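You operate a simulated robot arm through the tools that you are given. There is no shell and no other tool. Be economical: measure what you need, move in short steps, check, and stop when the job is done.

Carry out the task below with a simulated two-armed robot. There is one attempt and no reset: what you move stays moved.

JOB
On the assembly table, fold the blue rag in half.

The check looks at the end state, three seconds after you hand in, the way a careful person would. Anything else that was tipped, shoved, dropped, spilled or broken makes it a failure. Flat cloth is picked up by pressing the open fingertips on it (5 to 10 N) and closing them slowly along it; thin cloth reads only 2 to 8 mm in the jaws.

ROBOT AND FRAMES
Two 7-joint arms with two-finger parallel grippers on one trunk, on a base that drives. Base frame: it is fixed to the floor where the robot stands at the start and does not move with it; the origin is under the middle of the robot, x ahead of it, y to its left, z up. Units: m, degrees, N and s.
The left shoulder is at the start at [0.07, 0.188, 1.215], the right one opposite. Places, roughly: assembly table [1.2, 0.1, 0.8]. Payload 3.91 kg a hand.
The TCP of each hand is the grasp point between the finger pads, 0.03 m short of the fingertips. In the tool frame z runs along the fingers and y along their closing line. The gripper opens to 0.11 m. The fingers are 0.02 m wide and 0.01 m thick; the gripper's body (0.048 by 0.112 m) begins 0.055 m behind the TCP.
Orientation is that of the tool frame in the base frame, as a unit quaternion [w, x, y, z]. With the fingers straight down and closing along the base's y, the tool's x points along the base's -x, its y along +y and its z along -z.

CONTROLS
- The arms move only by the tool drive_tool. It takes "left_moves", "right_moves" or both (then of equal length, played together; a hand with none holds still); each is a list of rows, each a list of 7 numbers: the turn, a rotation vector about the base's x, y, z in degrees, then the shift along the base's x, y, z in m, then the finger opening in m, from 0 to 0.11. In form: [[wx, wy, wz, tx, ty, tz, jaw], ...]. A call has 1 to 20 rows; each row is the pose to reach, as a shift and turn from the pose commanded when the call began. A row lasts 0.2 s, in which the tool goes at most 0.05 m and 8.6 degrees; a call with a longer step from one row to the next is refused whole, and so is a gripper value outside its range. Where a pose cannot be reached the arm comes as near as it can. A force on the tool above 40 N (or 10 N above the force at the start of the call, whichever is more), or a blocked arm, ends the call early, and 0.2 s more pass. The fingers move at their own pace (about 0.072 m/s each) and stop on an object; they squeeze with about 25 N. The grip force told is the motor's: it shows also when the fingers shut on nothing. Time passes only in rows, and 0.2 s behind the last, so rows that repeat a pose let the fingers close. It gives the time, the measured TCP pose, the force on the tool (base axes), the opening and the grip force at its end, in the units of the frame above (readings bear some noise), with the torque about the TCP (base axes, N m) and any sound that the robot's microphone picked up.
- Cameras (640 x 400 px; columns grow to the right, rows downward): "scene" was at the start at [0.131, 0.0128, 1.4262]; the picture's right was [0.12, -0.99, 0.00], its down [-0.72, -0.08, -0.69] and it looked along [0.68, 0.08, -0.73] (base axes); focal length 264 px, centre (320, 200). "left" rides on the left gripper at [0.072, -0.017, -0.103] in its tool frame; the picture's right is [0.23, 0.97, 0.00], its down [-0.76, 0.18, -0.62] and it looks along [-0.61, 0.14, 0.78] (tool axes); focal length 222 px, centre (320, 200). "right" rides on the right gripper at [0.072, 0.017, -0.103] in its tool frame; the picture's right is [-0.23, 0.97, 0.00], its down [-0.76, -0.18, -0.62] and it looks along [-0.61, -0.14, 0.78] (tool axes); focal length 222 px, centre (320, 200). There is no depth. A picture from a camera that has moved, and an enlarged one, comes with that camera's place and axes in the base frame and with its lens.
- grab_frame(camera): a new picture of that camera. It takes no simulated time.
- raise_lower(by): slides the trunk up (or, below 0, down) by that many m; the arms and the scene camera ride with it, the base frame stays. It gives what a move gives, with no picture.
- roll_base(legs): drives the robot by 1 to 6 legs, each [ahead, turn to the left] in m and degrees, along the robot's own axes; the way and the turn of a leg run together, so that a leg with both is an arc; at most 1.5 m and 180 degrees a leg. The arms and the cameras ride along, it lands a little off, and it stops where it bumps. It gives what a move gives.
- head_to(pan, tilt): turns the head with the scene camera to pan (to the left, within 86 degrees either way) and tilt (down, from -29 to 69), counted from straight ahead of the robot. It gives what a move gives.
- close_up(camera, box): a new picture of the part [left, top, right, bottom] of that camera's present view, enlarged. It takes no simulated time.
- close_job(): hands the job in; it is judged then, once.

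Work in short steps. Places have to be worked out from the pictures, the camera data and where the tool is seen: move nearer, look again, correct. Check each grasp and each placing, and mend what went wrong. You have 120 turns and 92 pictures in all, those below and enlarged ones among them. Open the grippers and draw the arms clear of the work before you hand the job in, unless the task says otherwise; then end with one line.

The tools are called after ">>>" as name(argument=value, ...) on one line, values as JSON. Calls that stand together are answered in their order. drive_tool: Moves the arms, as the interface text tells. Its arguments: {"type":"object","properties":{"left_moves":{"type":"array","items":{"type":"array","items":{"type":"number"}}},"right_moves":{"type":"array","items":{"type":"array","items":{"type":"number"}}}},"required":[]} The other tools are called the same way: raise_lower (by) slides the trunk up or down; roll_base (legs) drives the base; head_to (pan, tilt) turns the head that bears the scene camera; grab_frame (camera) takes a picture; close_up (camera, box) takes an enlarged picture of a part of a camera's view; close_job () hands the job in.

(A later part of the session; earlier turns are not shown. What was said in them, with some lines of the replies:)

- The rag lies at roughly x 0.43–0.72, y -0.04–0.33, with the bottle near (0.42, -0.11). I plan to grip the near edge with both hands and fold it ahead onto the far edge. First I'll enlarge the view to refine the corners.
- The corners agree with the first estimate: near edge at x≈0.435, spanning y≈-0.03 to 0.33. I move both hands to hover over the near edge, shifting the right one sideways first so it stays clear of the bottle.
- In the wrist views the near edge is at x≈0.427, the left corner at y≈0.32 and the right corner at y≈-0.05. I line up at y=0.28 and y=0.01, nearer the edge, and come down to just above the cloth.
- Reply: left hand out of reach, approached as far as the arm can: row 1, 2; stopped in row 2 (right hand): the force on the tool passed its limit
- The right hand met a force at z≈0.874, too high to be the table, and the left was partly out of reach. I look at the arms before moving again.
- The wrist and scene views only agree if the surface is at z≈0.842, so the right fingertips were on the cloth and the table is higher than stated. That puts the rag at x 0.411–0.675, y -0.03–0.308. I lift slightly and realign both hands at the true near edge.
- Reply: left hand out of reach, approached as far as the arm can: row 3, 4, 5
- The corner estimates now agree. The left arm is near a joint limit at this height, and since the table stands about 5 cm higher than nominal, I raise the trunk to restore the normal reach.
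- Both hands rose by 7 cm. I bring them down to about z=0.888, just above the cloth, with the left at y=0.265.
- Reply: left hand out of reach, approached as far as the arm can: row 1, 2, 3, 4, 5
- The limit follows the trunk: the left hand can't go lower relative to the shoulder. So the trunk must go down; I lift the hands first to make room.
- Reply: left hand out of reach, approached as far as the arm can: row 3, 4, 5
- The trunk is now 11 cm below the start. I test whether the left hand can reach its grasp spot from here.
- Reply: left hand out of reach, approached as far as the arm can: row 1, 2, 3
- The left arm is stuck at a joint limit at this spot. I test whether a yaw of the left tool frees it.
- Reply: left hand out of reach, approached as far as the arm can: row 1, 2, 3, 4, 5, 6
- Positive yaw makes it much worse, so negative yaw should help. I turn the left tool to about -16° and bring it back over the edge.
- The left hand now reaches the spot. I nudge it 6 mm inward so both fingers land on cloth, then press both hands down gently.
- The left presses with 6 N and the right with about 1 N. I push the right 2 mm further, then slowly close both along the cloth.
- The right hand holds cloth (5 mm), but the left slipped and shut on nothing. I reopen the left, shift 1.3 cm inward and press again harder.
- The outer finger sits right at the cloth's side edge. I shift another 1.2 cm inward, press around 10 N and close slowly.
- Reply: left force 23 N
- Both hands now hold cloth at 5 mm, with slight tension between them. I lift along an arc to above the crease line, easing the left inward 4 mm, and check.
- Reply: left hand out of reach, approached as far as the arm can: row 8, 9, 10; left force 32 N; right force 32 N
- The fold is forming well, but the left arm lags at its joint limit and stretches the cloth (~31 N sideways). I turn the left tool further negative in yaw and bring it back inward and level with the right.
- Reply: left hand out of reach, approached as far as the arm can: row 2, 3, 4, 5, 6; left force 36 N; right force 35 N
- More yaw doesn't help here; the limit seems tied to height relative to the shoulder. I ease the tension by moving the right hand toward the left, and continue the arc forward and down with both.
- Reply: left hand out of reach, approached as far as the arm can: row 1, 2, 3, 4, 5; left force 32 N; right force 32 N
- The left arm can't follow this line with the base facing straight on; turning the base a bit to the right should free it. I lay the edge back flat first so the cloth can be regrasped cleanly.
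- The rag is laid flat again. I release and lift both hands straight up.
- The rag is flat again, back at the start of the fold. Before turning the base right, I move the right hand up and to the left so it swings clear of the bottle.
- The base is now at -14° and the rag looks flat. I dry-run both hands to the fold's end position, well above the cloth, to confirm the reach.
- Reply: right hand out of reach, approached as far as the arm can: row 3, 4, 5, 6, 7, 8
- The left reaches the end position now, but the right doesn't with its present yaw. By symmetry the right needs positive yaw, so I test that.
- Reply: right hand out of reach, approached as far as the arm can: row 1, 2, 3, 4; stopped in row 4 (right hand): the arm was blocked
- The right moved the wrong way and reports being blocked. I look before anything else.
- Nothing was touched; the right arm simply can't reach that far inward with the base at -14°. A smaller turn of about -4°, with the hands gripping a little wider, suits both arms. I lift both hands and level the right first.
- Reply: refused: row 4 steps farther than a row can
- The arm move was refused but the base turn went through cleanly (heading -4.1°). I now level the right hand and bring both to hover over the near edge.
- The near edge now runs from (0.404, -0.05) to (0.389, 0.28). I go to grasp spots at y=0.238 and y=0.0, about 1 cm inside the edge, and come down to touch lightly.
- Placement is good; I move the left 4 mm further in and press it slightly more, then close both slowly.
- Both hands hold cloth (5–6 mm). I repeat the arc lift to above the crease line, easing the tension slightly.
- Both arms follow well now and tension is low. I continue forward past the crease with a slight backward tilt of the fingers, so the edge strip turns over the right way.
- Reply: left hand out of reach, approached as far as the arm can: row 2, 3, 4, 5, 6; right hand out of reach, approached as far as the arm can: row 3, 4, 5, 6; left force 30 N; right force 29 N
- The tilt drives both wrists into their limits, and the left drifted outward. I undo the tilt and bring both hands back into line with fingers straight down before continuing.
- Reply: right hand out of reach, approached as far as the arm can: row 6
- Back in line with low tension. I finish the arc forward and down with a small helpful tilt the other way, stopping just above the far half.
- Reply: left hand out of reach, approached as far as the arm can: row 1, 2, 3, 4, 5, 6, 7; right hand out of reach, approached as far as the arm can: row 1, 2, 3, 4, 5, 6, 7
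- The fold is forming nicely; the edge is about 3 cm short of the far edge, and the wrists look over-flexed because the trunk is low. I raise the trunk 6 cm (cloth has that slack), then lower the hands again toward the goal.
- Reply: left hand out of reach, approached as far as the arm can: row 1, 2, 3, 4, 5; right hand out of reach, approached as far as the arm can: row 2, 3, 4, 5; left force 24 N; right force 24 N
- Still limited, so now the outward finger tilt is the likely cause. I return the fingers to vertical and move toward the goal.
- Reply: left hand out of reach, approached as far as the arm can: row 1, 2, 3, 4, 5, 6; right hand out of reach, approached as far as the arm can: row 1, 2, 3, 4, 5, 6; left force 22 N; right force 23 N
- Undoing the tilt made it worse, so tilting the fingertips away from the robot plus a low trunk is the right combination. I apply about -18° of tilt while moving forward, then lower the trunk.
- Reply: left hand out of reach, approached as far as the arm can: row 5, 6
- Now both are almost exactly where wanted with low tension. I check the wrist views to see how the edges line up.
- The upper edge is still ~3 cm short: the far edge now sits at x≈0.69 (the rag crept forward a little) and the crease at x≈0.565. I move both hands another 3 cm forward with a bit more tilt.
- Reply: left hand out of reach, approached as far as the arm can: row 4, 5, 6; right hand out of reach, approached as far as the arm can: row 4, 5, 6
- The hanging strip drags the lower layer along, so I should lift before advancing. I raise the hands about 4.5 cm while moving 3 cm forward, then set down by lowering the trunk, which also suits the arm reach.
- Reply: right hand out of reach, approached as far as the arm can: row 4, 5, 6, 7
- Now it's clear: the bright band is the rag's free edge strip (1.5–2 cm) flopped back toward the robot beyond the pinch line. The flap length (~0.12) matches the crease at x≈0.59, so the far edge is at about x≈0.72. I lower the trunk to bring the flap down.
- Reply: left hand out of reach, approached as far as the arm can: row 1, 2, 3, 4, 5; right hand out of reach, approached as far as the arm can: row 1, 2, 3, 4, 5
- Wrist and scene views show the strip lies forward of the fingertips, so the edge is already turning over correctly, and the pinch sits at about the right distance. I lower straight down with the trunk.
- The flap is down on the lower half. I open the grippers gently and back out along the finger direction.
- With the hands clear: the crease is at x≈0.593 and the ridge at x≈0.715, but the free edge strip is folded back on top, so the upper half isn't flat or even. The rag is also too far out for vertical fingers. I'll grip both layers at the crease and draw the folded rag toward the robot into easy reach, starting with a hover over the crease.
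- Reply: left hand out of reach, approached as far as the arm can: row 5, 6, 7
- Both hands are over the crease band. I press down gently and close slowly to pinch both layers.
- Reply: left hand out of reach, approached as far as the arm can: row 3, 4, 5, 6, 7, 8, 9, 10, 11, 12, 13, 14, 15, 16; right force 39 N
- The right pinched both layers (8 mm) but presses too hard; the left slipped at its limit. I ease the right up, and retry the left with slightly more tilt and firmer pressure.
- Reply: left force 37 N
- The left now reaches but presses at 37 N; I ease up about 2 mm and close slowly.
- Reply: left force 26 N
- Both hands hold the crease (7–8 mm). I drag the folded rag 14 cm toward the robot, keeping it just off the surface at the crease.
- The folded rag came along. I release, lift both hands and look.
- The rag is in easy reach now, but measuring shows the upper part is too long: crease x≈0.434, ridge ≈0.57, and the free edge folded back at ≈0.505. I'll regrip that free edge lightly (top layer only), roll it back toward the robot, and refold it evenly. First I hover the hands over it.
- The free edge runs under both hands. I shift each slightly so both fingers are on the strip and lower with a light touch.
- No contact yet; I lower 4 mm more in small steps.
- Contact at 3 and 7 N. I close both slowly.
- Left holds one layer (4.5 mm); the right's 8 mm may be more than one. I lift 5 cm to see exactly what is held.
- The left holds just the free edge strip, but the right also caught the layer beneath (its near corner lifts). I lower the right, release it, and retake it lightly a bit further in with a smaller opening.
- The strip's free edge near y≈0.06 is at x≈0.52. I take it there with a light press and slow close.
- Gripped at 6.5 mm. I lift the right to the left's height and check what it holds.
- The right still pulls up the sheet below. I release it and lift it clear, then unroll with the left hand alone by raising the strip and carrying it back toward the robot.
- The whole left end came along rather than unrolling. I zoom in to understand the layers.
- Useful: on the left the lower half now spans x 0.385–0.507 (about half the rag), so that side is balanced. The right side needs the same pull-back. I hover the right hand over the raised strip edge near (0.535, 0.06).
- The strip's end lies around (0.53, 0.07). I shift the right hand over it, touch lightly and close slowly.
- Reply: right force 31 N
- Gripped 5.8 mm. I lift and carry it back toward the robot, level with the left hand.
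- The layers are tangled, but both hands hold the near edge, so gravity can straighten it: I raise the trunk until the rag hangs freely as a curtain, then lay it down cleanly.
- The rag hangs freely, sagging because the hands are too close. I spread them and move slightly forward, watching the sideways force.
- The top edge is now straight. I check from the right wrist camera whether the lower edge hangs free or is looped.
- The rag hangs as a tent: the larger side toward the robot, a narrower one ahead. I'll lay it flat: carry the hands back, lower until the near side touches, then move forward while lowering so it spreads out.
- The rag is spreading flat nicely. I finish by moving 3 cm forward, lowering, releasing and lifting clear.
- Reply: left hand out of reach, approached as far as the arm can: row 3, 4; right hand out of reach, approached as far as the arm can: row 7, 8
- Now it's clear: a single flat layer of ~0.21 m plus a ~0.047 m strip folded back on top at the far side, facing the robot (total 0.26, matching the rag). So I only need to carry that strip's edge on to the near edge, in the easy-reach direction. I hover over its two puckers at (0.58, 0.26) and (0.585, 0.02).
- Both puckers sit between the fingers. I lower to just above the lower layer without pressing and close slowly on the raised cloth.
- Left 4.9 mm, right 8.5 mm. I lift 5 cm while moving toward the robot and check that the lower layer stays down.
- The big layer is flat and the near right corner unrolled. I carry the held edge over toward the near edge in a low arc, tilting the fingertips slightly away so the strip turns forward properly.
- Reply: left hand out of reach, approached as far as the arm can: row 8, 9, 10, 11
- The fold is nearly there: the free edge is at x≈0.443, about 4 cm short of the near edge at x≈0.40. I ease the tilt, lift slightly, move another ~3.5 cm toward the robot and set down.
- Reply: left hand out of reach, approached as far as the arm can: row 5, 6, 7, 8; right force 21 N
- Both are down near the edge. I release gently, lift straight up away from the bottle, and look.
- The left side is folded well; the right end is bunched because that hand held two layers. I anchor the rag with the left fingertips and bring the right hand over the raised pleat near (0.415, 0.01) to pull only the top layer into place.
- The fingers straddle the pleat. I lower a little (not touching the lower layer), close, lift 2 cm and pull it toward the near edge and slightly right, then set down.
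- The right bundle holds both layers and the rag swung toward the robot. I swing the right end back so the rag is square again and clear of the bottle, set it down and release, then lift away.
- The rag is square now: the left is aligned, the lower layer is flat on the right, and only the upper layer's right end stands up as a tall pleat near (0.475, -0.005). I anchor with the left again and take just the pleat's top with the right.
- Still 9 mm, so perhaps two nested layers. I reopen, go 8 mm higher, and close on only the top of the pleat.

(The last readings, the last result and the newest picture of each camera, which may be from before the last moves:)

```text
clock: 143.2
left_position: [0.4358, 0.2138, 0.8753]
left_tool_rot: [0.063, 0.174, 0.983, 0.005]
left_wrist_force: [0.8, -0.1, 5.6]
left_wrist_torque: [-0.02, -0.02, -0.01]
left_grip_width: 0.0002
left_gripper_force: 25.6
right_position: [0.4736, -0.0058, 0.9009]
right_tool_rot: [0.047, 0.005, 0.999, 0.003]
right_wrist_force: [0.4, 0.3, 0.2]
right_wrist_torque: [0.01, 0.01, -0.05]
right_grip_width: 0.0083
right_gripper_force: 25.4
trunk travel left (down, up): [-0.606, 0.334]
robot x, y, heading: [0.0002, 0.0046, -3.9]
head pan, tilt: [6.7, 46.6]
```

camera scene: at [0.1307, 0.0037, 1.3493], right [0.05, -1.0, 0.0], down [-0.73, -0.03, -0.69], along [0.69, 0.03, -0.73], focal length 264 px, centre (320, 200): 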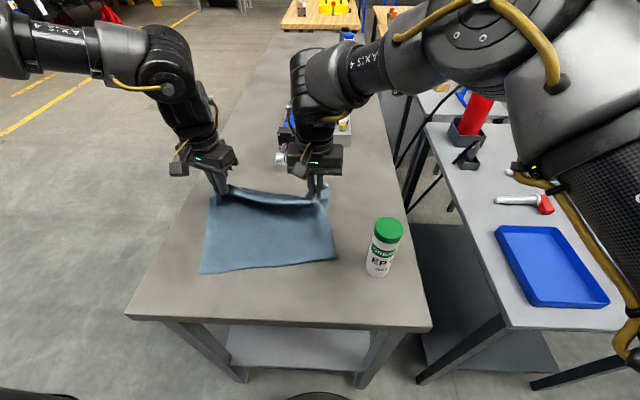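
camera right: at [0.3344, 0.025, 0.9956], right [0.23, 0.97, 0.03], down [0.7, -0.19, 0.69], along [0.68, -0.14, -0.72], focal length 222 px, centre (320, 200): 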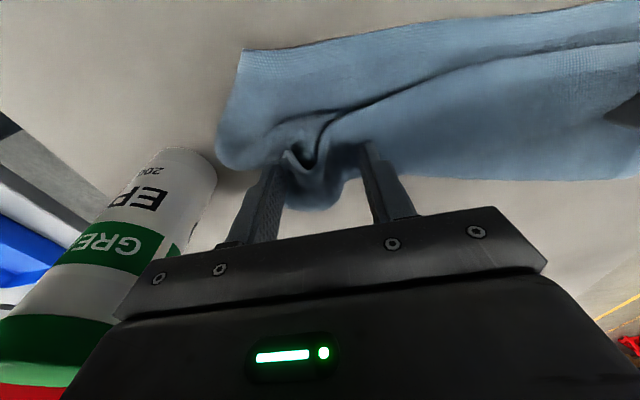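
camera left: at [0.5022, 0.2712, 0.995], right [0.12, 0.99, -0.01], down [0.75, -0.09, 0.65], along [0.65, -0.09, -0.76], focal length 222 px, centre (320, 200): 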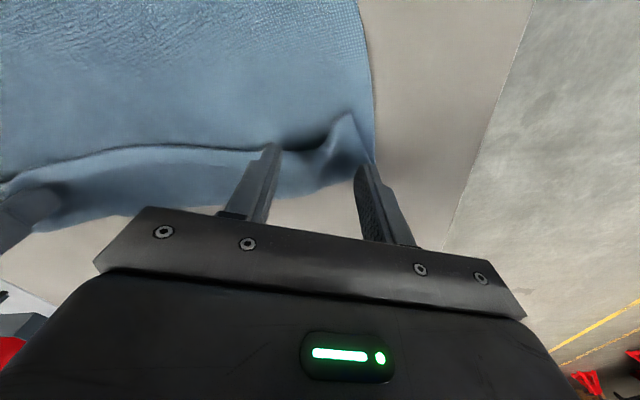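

Still 8 mm. I try once more, another 9 mm higher.

>>> drive_tool(right_moves=[[0, 0, 0, 0, 0, 0, 0.015], [0, 0, 0, 0, 0, 0, 0.03], [0, 0, 0, 0, 0, 0.004, 0.035], [0, 0, 0, 0, 0, 0.009, 0.035], [0, 0, 0, 0, 0, 0.009, 0.028], [0, 0, 0, 0, 0, 0.009, 0.021], [0, 0, 0, 0, 0, 0.009, 0.014], [0, 0, 0, 0, 0, 0.009, 0.007], [0, 0, 0, 0, 0, 0.009, 0], [0, 0, 0, 0, 0, 0.009, 0]])

```text
clock: 145.3
left_position: [0.4357, 0.2146, 0.8768]
left_tool_rot: [0.062, 0.175, 0.983, 0.004]
left_wrist_force: [0.8, -1.2, 6.6]
left_wrist_torque: [-0.02, -0.03, -0.02]
left_grip_width: 0.0002
left_gripper_force: 25.8
right_position: [0.4735, -0.0044, 0.9084]
right_tool_rot: [0.046, 0.005, 0.999, 0.002]
right_wrist_force: [-0.4, 0.7, 0.9]
right_wrist_torque: [0.01, -0.02, -0.01]
right_grip_width: 0.007
right_gripper_force: 25.0
trunk travel left (down, up): [-0.606, 0.334]
robot x, y, heading: [0.0005, -0.0023, -3.8]
head pan, tilt: [6.7, 46.6]
```

Down to 7 mm. One more step of 6 mm should leave the single top layer.

>>> drive_tool(right_moves=[[0, 0, 0, 0, 0, 0, 0.015], [0, 0, 0, 0, 0, 0, 0.03], [0, 0, 0, 0, 0, 0.004, 0.035], [0, 0, 0, 0, 0, 0.007, 0.035], [0, 0, 0, 0, 0, 0.007, 0.028], [0, 0, 0, 0, 0, 0.007, 0.021], [0, 0, 0, 0, 0, 0.007, 0.014], [0, 0, 0, 0, 0, 0.007, 0.007], [0, 0, 0, 0, 0, 0.007, 0], [0, 0, 0, 0, 0, 0.007, 0]])

```text
clock: 147.6
left_position: [0.4356, 0.214, 0.8765]
left_tool_rot: [0.063, 0.175, 0.983, 0.004]
left_wrist_force: [1.5, -0.2, 5.5]
left_wrist_torque: [-0.01, -0.01, 0.0]
left_grip_width: 0.0
left_gripper_force: 25.3
right_position: [0.4747, -0.0041, 0.9147]
right_tool_rot: [0.046, 0.004, 0.999, 0.002]
right_wrist_force: [0.0, -0.6, 0.6]
right_wrist_torque: [-0.02, -0.04, -0.02]
right_grip_width: 0.0048
right_gripper_force: 24.9
trunk travel left (down, up): [-0.606, 0.334]
robot x, y, heading: [0.0017, -0.0032, -4.1]
head pan, tilt: [6.7, 46.6]
```

4.8 mm: the single top layer. I lift it clear of the lower layer, carry it to the near edge, lower, release and back away.

>>> drive_tool(right_moves=[[0, 0, 0, 0, 0, 0.012, 0], [0, 0, 0, 0, 0, 0.025, 0], [0, 0, 0, -0.004, 0, 0.04, 0], [0, 0, 0, -0.012, 0.001, 0.05, 0], [0, 0, 0, -0.024, 0.002, 0.055, 0], [0, 0, 0, -0.038, 0.003, 0.052, 0], [0, 0, 0, -0.052, 0.004, 0.043, 0], [0, 0, 0, -0.065, 0.004, 0.03, 0], [0, 0, 0, -0.076, 0.004, 0.014, 0], [0, 0, 0, -0.085, 0.004, -0.004, 0], [0, 0, 0, -0.088, 0.004, -0.02, 0], [0, 0, 0, -0.088, 0.004, -0.03, 0], [0, 0, 0, -0.088, 0.004, -0.03, 0]])

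```text
clock: 150.3
left_position: [0.4351, 0.2136, 0.8771]
left_tool_rot: [0.063, 0.174, 0.983, 0.005]
left_wrist_force: [1.4, 0.3, 4.7]
left_wrist_torque: [0.0, 0.0, -0.03]
left_grip_width: 0.0001
left_gripper_force: 24.7
right_position: [0.3854, -0.0002, 0.8852]
right_tool_rot: [0.047, 0.005, 0.999, 0.003]
right_wrist_force: [2.0, -1.2, 12.4]
right_wrist_torque: [-0.08, -0.13, -0.01]
right_grip_width: 0.0046
right_gripper_force: 25.3
trunk travel left (down, up): [-0.606, 0.334]
robot x, y, heading: [-0.0014, -0.0004, -3.9]
head pan, tilt: [6.7, 46.6]
```

Laid down at the near edge. I release, lift both hands clear, and use the last picture to judge the result.

>>> drive_tool(right_moves=[[0, 0, 0, 0, 0, 0, 0.012], [0, 0, 0, 0, 0, 0.002, 0.022], [0, 0, 0, 0, 0, 0.015, 0.025], [0, 0, 0, 0, 0, 0.04, 0.025], [0, 0, 0, 0.01, 0, 0.08, 0.03], [0, 0, 0, 0.03, 0, 0.12, 0.03], [0, 0, 0, 0.06, 0, 0.155, 0.03], [0, 0, 0, 0.1, 0, 0.17, 0.03], [0, 0, 0, 0.14, -0.02, 0.175, 0.03]], left_moves=[[0, 0, 0, 0, 0, 0, 0], [0, 0, 0, 0, 0, 0, 0], [0, 0, 0, 0, 0, 0.01, 0], [0, 0, 0, 0, 0, 0.03, 0], [0, 0, 0, 0, 0.02, 0.06, 0], [0, 0, 0, 0, 0.05, 0.09, 0], [0, 0, 0, 0, 0.09, 0.11, 0], [0, 0, 0, 0, 0.13, 0.12, 0], [0, 0, 0, 0, 0.15, 0.13, 0]])

>>> close_up(camera="scene", box=[150, 150, 390, 300])

```text
clock: 152.3
left_position: [0.4376, 0.3622, 1.005]
left_tool_rot: [0.062, 0.174, 0.983, 0.005]
left_wrist_force: [0.4, -1.0, 0.5]
left_wrist_torque: [0.03, -0.03, 0.01]
left_grip_width: 0.0002
left_gripper_force: 24.7
right_position: [0.5271, -0.0207, 1.0599]
right_tool_rot: [0.046, 0.004, 0.999, 0.002]
right_wrist_force: [-0.4, -0.5, -0.3]
right_wrist_torque: [0.01, -0.01, -0.04]
right_grip_width: 0.0298
right_gripper_force: 0.0
trunk travel left (down, up): [-0.606, 0.334]
robot x, y, heading: [-0.004, -0.0051, -4.0]
head pan, tilt: [6.7, 46.6]
```

```text
2.67 times, centred on (270, 225) of scene
camera zoom: at [0.1328, 0.0029, 1.307], right [0.05, -1.0, 0.0], down [-0.73, -0.03, -0.69], along [0.69, 0.03, -0.73], focal length 704 px, centre (453, 133)
```

zoom: 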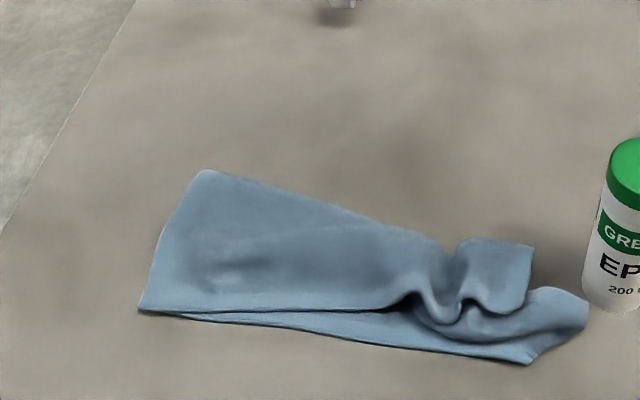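

I have no pictures left, but the geometry is known: the left is aligned, while a pleat remains at the right near y≈0. I'll stretch it out: the right fingertips anchor the end piece at (0.432, -0.018), clear of the bottle, while the left pinches the left end and pulls left. First I position both.

>>> drive_tool(left_moves=[[0, 0, 0, 0, -0.04, -0.01, 0.04], [0, 0, 0, 0, -0.08, -0.03, 0.04], [0, 0, 0, 0.002, -0.12, -0.06, 0.04], [0, 0, 0, 0.002, -0.155, -0.09, 0.04], [0, 0, 0, 0.002, -0.165, -0.11, 0.04], [0, 0, 0, 0.002, -0.165, -0.122, 0.04], [0, 0, 0, 0.002, -0.165, -0.127, 0.04], [0, 0, 0, 0.002, -0.165, -0.129, 0.04]], right_moves=[[0, 0, 0, -0.03, 0.002, -0.02, 0], [0, 0, 0, -0.06, 0.003, -0.05, 0], [0, 0, 0, -0.085, 0.003, -0.085, 0], [0, 0, 0, -0.095, 0.003, -0.12, 0], [0, 0, 0, -0.095, 0.003, -0.15, 0], [0, 0, 0, -0.095, 0.003, -0.168, 0], [0, 0, 0, -0.095, 0.003, -0.176, 0], [0, 0, 0, -0.095, 0.003, -0.18, 0]])

```text
clock: 154.2
left_position: [0.4372, 0.1988, 0.8771]
left_tool_rot: [0.064, 0.174, 0.983, 0.004]
left_wrist_force: [0.3, 0.9, 9.3]
left_wrist_torque: [-0.15, 0.01, 0.01]
left_grip_width: 0.0395
left_gripper_force: 0.1
right_position: [0.4307, -0.0172, 0.8797]
right_tool_rot: [0.047, 0.005, 0.999, 0.002]
right_wrist_force: [0.0, -0.5, 0.8]
right_wrist_torque: [0.01, 0.02, -0.01]
right_grip_width: 0.0
right_gripper_force: 25.2
trunk travel left (down, up): [-0.606, 0.334]
robot x, y, heading: [0.0029, 0.0004, -4.0]
head pan, tilt: [6.7, 46.6]
```

The left touches at 9 N and the right barely. I press both more firmly and close the left to pinch both layers.

>>> drive_tool(left_moves=[[0, 0, 0, 0, 0, -0.001, 0.04], [0, 0, 0, 0, 0, -0.0018, 0.04], [0, 0, 0, 0, 0, -0.0018, 0.036], [0, 0, 0, 0, 0, -0.0018, 0.032], [0, 0, 0, 0, 0, -0.0018, 0.028], [0, 0, 0, 0, 0, -0.0018, 0.024], [0, 0, 0, 0, 0, -0.0018, 0.02], [0, 0, 0, 0, 0, -0.0018, 0.016], [0, 0, 0, 0, 0, -0.0018, 0.012], [0, 0, 0, 0, 0, -0.0018, 0.008], [0, 0, 0, 0, 0, -0.0018, 0.004], [0, 0, 0, 0, 0, -0.0018, 0], [0, 0, 0, 0, 0, -0.0018, 0]], right_moves=[[0, 0, 0, 0, 0, -0.002, 0], [0, 0, 0, 0, 0, -0.004, 0], [0, 0, 0, 0, 0, -0.005, 0], [0, 0, 0, 0, 0, -0.006, 0], [0, 0, 0, 0, 0, -0.006, 0], [0, 0, 0, 0, 0, -0.006, 0], [0, 0, 0, 0, 0, -0.006, 0], [0, 0, 0, 0, 0, -0.006, 0], [0, 0, 0, 0, 0, -0.006, 0], [0, 0, 0, 0, 0, -0.006, 0], [0, 0, 0, 0, 0, -0.006, 0], [0, 0, 0, 0, 0, -0.006, 0], [0, 0, 0, 0, 0, -0.006, 0]])

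```text
clock: 156.9
left_position: [0.4362, 0.1982, 0.8766]
left_tool_rot: [0.064, 0.174, 0.983, 0.004]
left_wrist_force: [-0.6, -2.5, 19.8]
left_wrist_torque: [-0.2, 0.05, -0.02]
left_grip_width: 0.0079
left_gripper_force: 24.6
right_position: [0.4289, -0.0182, 0.875]
right_tool_rot: [0.047, 0.004, 0.999, 0.002]
right_wrist_force: [1.5, 0.5, 11.7]
right_wrist_torque: [0.04, -0.01, 0.01]
right_grip_width: 0.0002
right_gripper_force: 24.6
trunk travel left (down, up): [-0.606, 0.334]
robot x, y, heading: [0.0005, -0.0044, -4.0]
head pan, tilt: [6.7, 46.6]
```

The left holds both layers (7.9 mm) and the right anchors at 12 N. I pull the left hand 3.5 cm to the left.

>>> drive_tool(left_moves=[[0, 0, 0, 0, 0.003, 0.002, 0], [0, 0, 0, 0, 0.008, 0.002, 0], [0, 0, 0, 0, 0.014, 0.002, 0], [0, 0, 0, 0, 0.02, 0.002, 0], [0, 0, 0, 0, 0.026, 0.002, 0], [0, 0, 0, 0, 0.031, 0.002, 0], [0, 0, 0, 0, 0.035, 0.002, 0], [0, 0, 0, 0, 0.035, 0.002, 0]], right_moves=[[0, 0, 0, 0, 0, -0.0008, 0], [0, 0, 0, 0, 0, -0.0008, 0], [0, 0, 0, 0, 0, -0.0008, 0], [0, 0, 0, 0, 0, -0.0008, 0], [0, 0, 0, 0, 0, -0.0008, 0], [0, 0, 0, 0, 0, -0.0008, 0], [0, 0, 0, 0, 0, -0.0008, 0], [0, 0, 0, 0, 0, -0.0008, 0]])

```text
clock: 158.8
left_position: [0.4364, 0.2334, 0.8788]
left_tool_rot: [0.064, 0.175, 0.983, 0.004]
left_wrist_force: [-0.5, -7.4, 2.6]
left_wrist_torque: [-0.22, -0.01, -0.01]
left_grip_width: 0.0076
left_gripper_force: 25.0
right_position: [0.4304, -0.0173, 0.8743]
right_tool_rot: [0.047, 0.004, 0.999, 0.004]
right_wrist_force: [0.2, 0.2, 25.6]
right_wrist_torque: [0.04, 0.14, 0.02]
right_grip_width: 0.0
right_gripper_force: 25.2
trunk travel left (down, up): [-0.606, 0.334]
robot x, y, heading: [0.0011, 0.0006, -4.0]
head pan, tilt: [6.7, 46.6]
```

The pull met about 7 N, so the rag was stretched between the hands. I release the left and lift it, and raise the right and press it lightly down on the former pleat spots to flatten them.

>>> drive_tool(left_moves=[[0, 0, 0, 0, 0, 0, 0.015], [0, 0, 0, 0, 0, 0.002, 0.028], [0, 0, 0, 0, 0, 0.02, 0.03], [0, 0, 0, 0, 0.01, 0.05, 0.03], [0, 0, 0, 0, 0.04, 0.09, 0.03], [0, 0, 0, 0, 0.08, 0.12, 0.03], [0, 0, 0, 0, 0.12, 0.14, 0.03], [0, 0, 0, 0, 0.14, 0.15, 0.03], [0, 0, 0, 0, 0.14, 0.15, 0.03], [0, 0, 0, 0, 0.14, 0.15, 0.03], [0, 0, 0, 0, 0.14, 0.15, 0.03], [0, 0, 0, 0, 0.14, 0.15, 0.03], [0, 0, 0, 0, 0.14, 0.15, 0.03], [0, 0, 0, 0, 0.14, 0.15, 0.03]], right_moves=[[0, 0, 0, 0, 0, 0.01, 0], [0, 0, 0, 0, 0, 0.035, 0], [0, 0, 0, -0.01, 0.015, 0.05, 0], [0, 0, 0, -0.015, 0.025, 0.04, 0], [0, 0, 0, -0.015, 0.025, 0.02, 0], [0, 0, 0, -0.015, 0.025, 0.006, 0], [0, 0, 0, -0.015, 0.025, 0.003, 0], [0, 0, 0, -0.015, 0.025, 0.015, 0], [0, 0, 0, -0.015, 0.025, 0.04, 0], [0, 0, 0, -0.015, 0.05, 0.04, 0], [0, 0, 0, -0.015, 0.052, 0.02, 0], [0, 0, 0, -0.015, 0.052, 0.006, 0], [0, 0, 0, -0.015, 0.052, 0.003, 0], [0, 0, 0, -0.015, 0.052, 0.02, 0]])

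```text
clock: 161.8
left_position: [0.4389, 0.375, 1.0268]
left_tool_rot: [0.063, 0.174, 0.983, 0.005]
left_wrist_force: [0.9, -0.1, -0.1]
left_wrist_torque: [-0.02, 0.01, 0.02]
left_grip_width: 0.0298
left_gripper_force: 0.0
right_position: [0.4168, 0.0343, 0.8924]
right_tool_rot: [0.046, 0.005, 0.999, 0.001]
right_wrist_force: [1.1, -0.5, -0.8]
right_wrist_torque: [-0.02, 0.0, -0.01]
right_grip_width: 0.0003
right_gripper_force: 25.3
trunk travel left (down, up): [-0.606, 0.334]
robot x, y, heading: [-0.0025, -0.0027, -3.9]
head pan, tilt: [6.7, 46.6]
```

Pressing is done. Without pictures, further handling risks doing harm, so I lift the right hand straight up and clear, open both grippers, and then hand in.

>>> drive_tool(right_moves=[[0, 0, 0, 0, 0, 0.03, 0], [0, 0, 0, 0, 0, 0.07, 0.02], [0, 0, 0, 0, 0, 0.11, 0.05], [0, 0, 0, 0, 0, 0.15, 0.08], [0, 0, 0, 0, 0, 0.19, 0.08], [0, 0, 0, 0, 0, 0.22, 0.08], [0, 0, 0, 0, 0, 0.22, 0.08]], left_moves=[[0, 0, 0, 0, 0.01, 0.02, 0.05], [0, 0, 0, 0, 0.02, 0.04, 0.08], [0, 0, 0, 0, 0.02, 0.05, 0.08], [0, 0, 0, 0, 0.02, 0.05, 0.08], [0, 0, 0, 0, 0.02, 0.05, 0.08], [0, 0, 0, 0, 0.02, 0.05, 0.08], [0, 0, 0, 0, 0.02, 0.05, 0.08]])

>>> close_job()

```text
clock: 163.3
left_position: [0.4381, 0.3947, 1.0779]
left_tool_rot: [0.062, 0.174, 0.983, 0.005]
left_wrist_force: [0.4, 0.0, -0.2]
left_wrist_torque: [0.0, 0.0, 0.04]
left_grip_width: 0.0802
left_gripper_force: 0.1
right_position: [0.4163, 0.0337, 1.1147]
right_tool_rot: [0.046, 0.005, 0.999, 0.002]
right_wrist_force: [0.8, -0.2, -0.6]
right_wrist_torque: [-0.04, 0.02, -0.05]
right_grip_width: 0.0799
right_gripper_force: 0.1
trunk travel left (down, up): [-0.606, 0.334]
robot x, y, heading: [-0.0022, 0.0031, -3.9]
head pan, tilt: [6.7, 46.6]
```

```text
The job is handed in.
```

I handed in the rag only roughly folded in half. In the last picture the left side lined up, but the right end was bunched, with the edges about 3 cm apart. I then stretched and pressed that end without pictures, so its final shape is unchecked. The rag's right edge lay within about 1 cm of the grease bottle, which was still standing in that picture.
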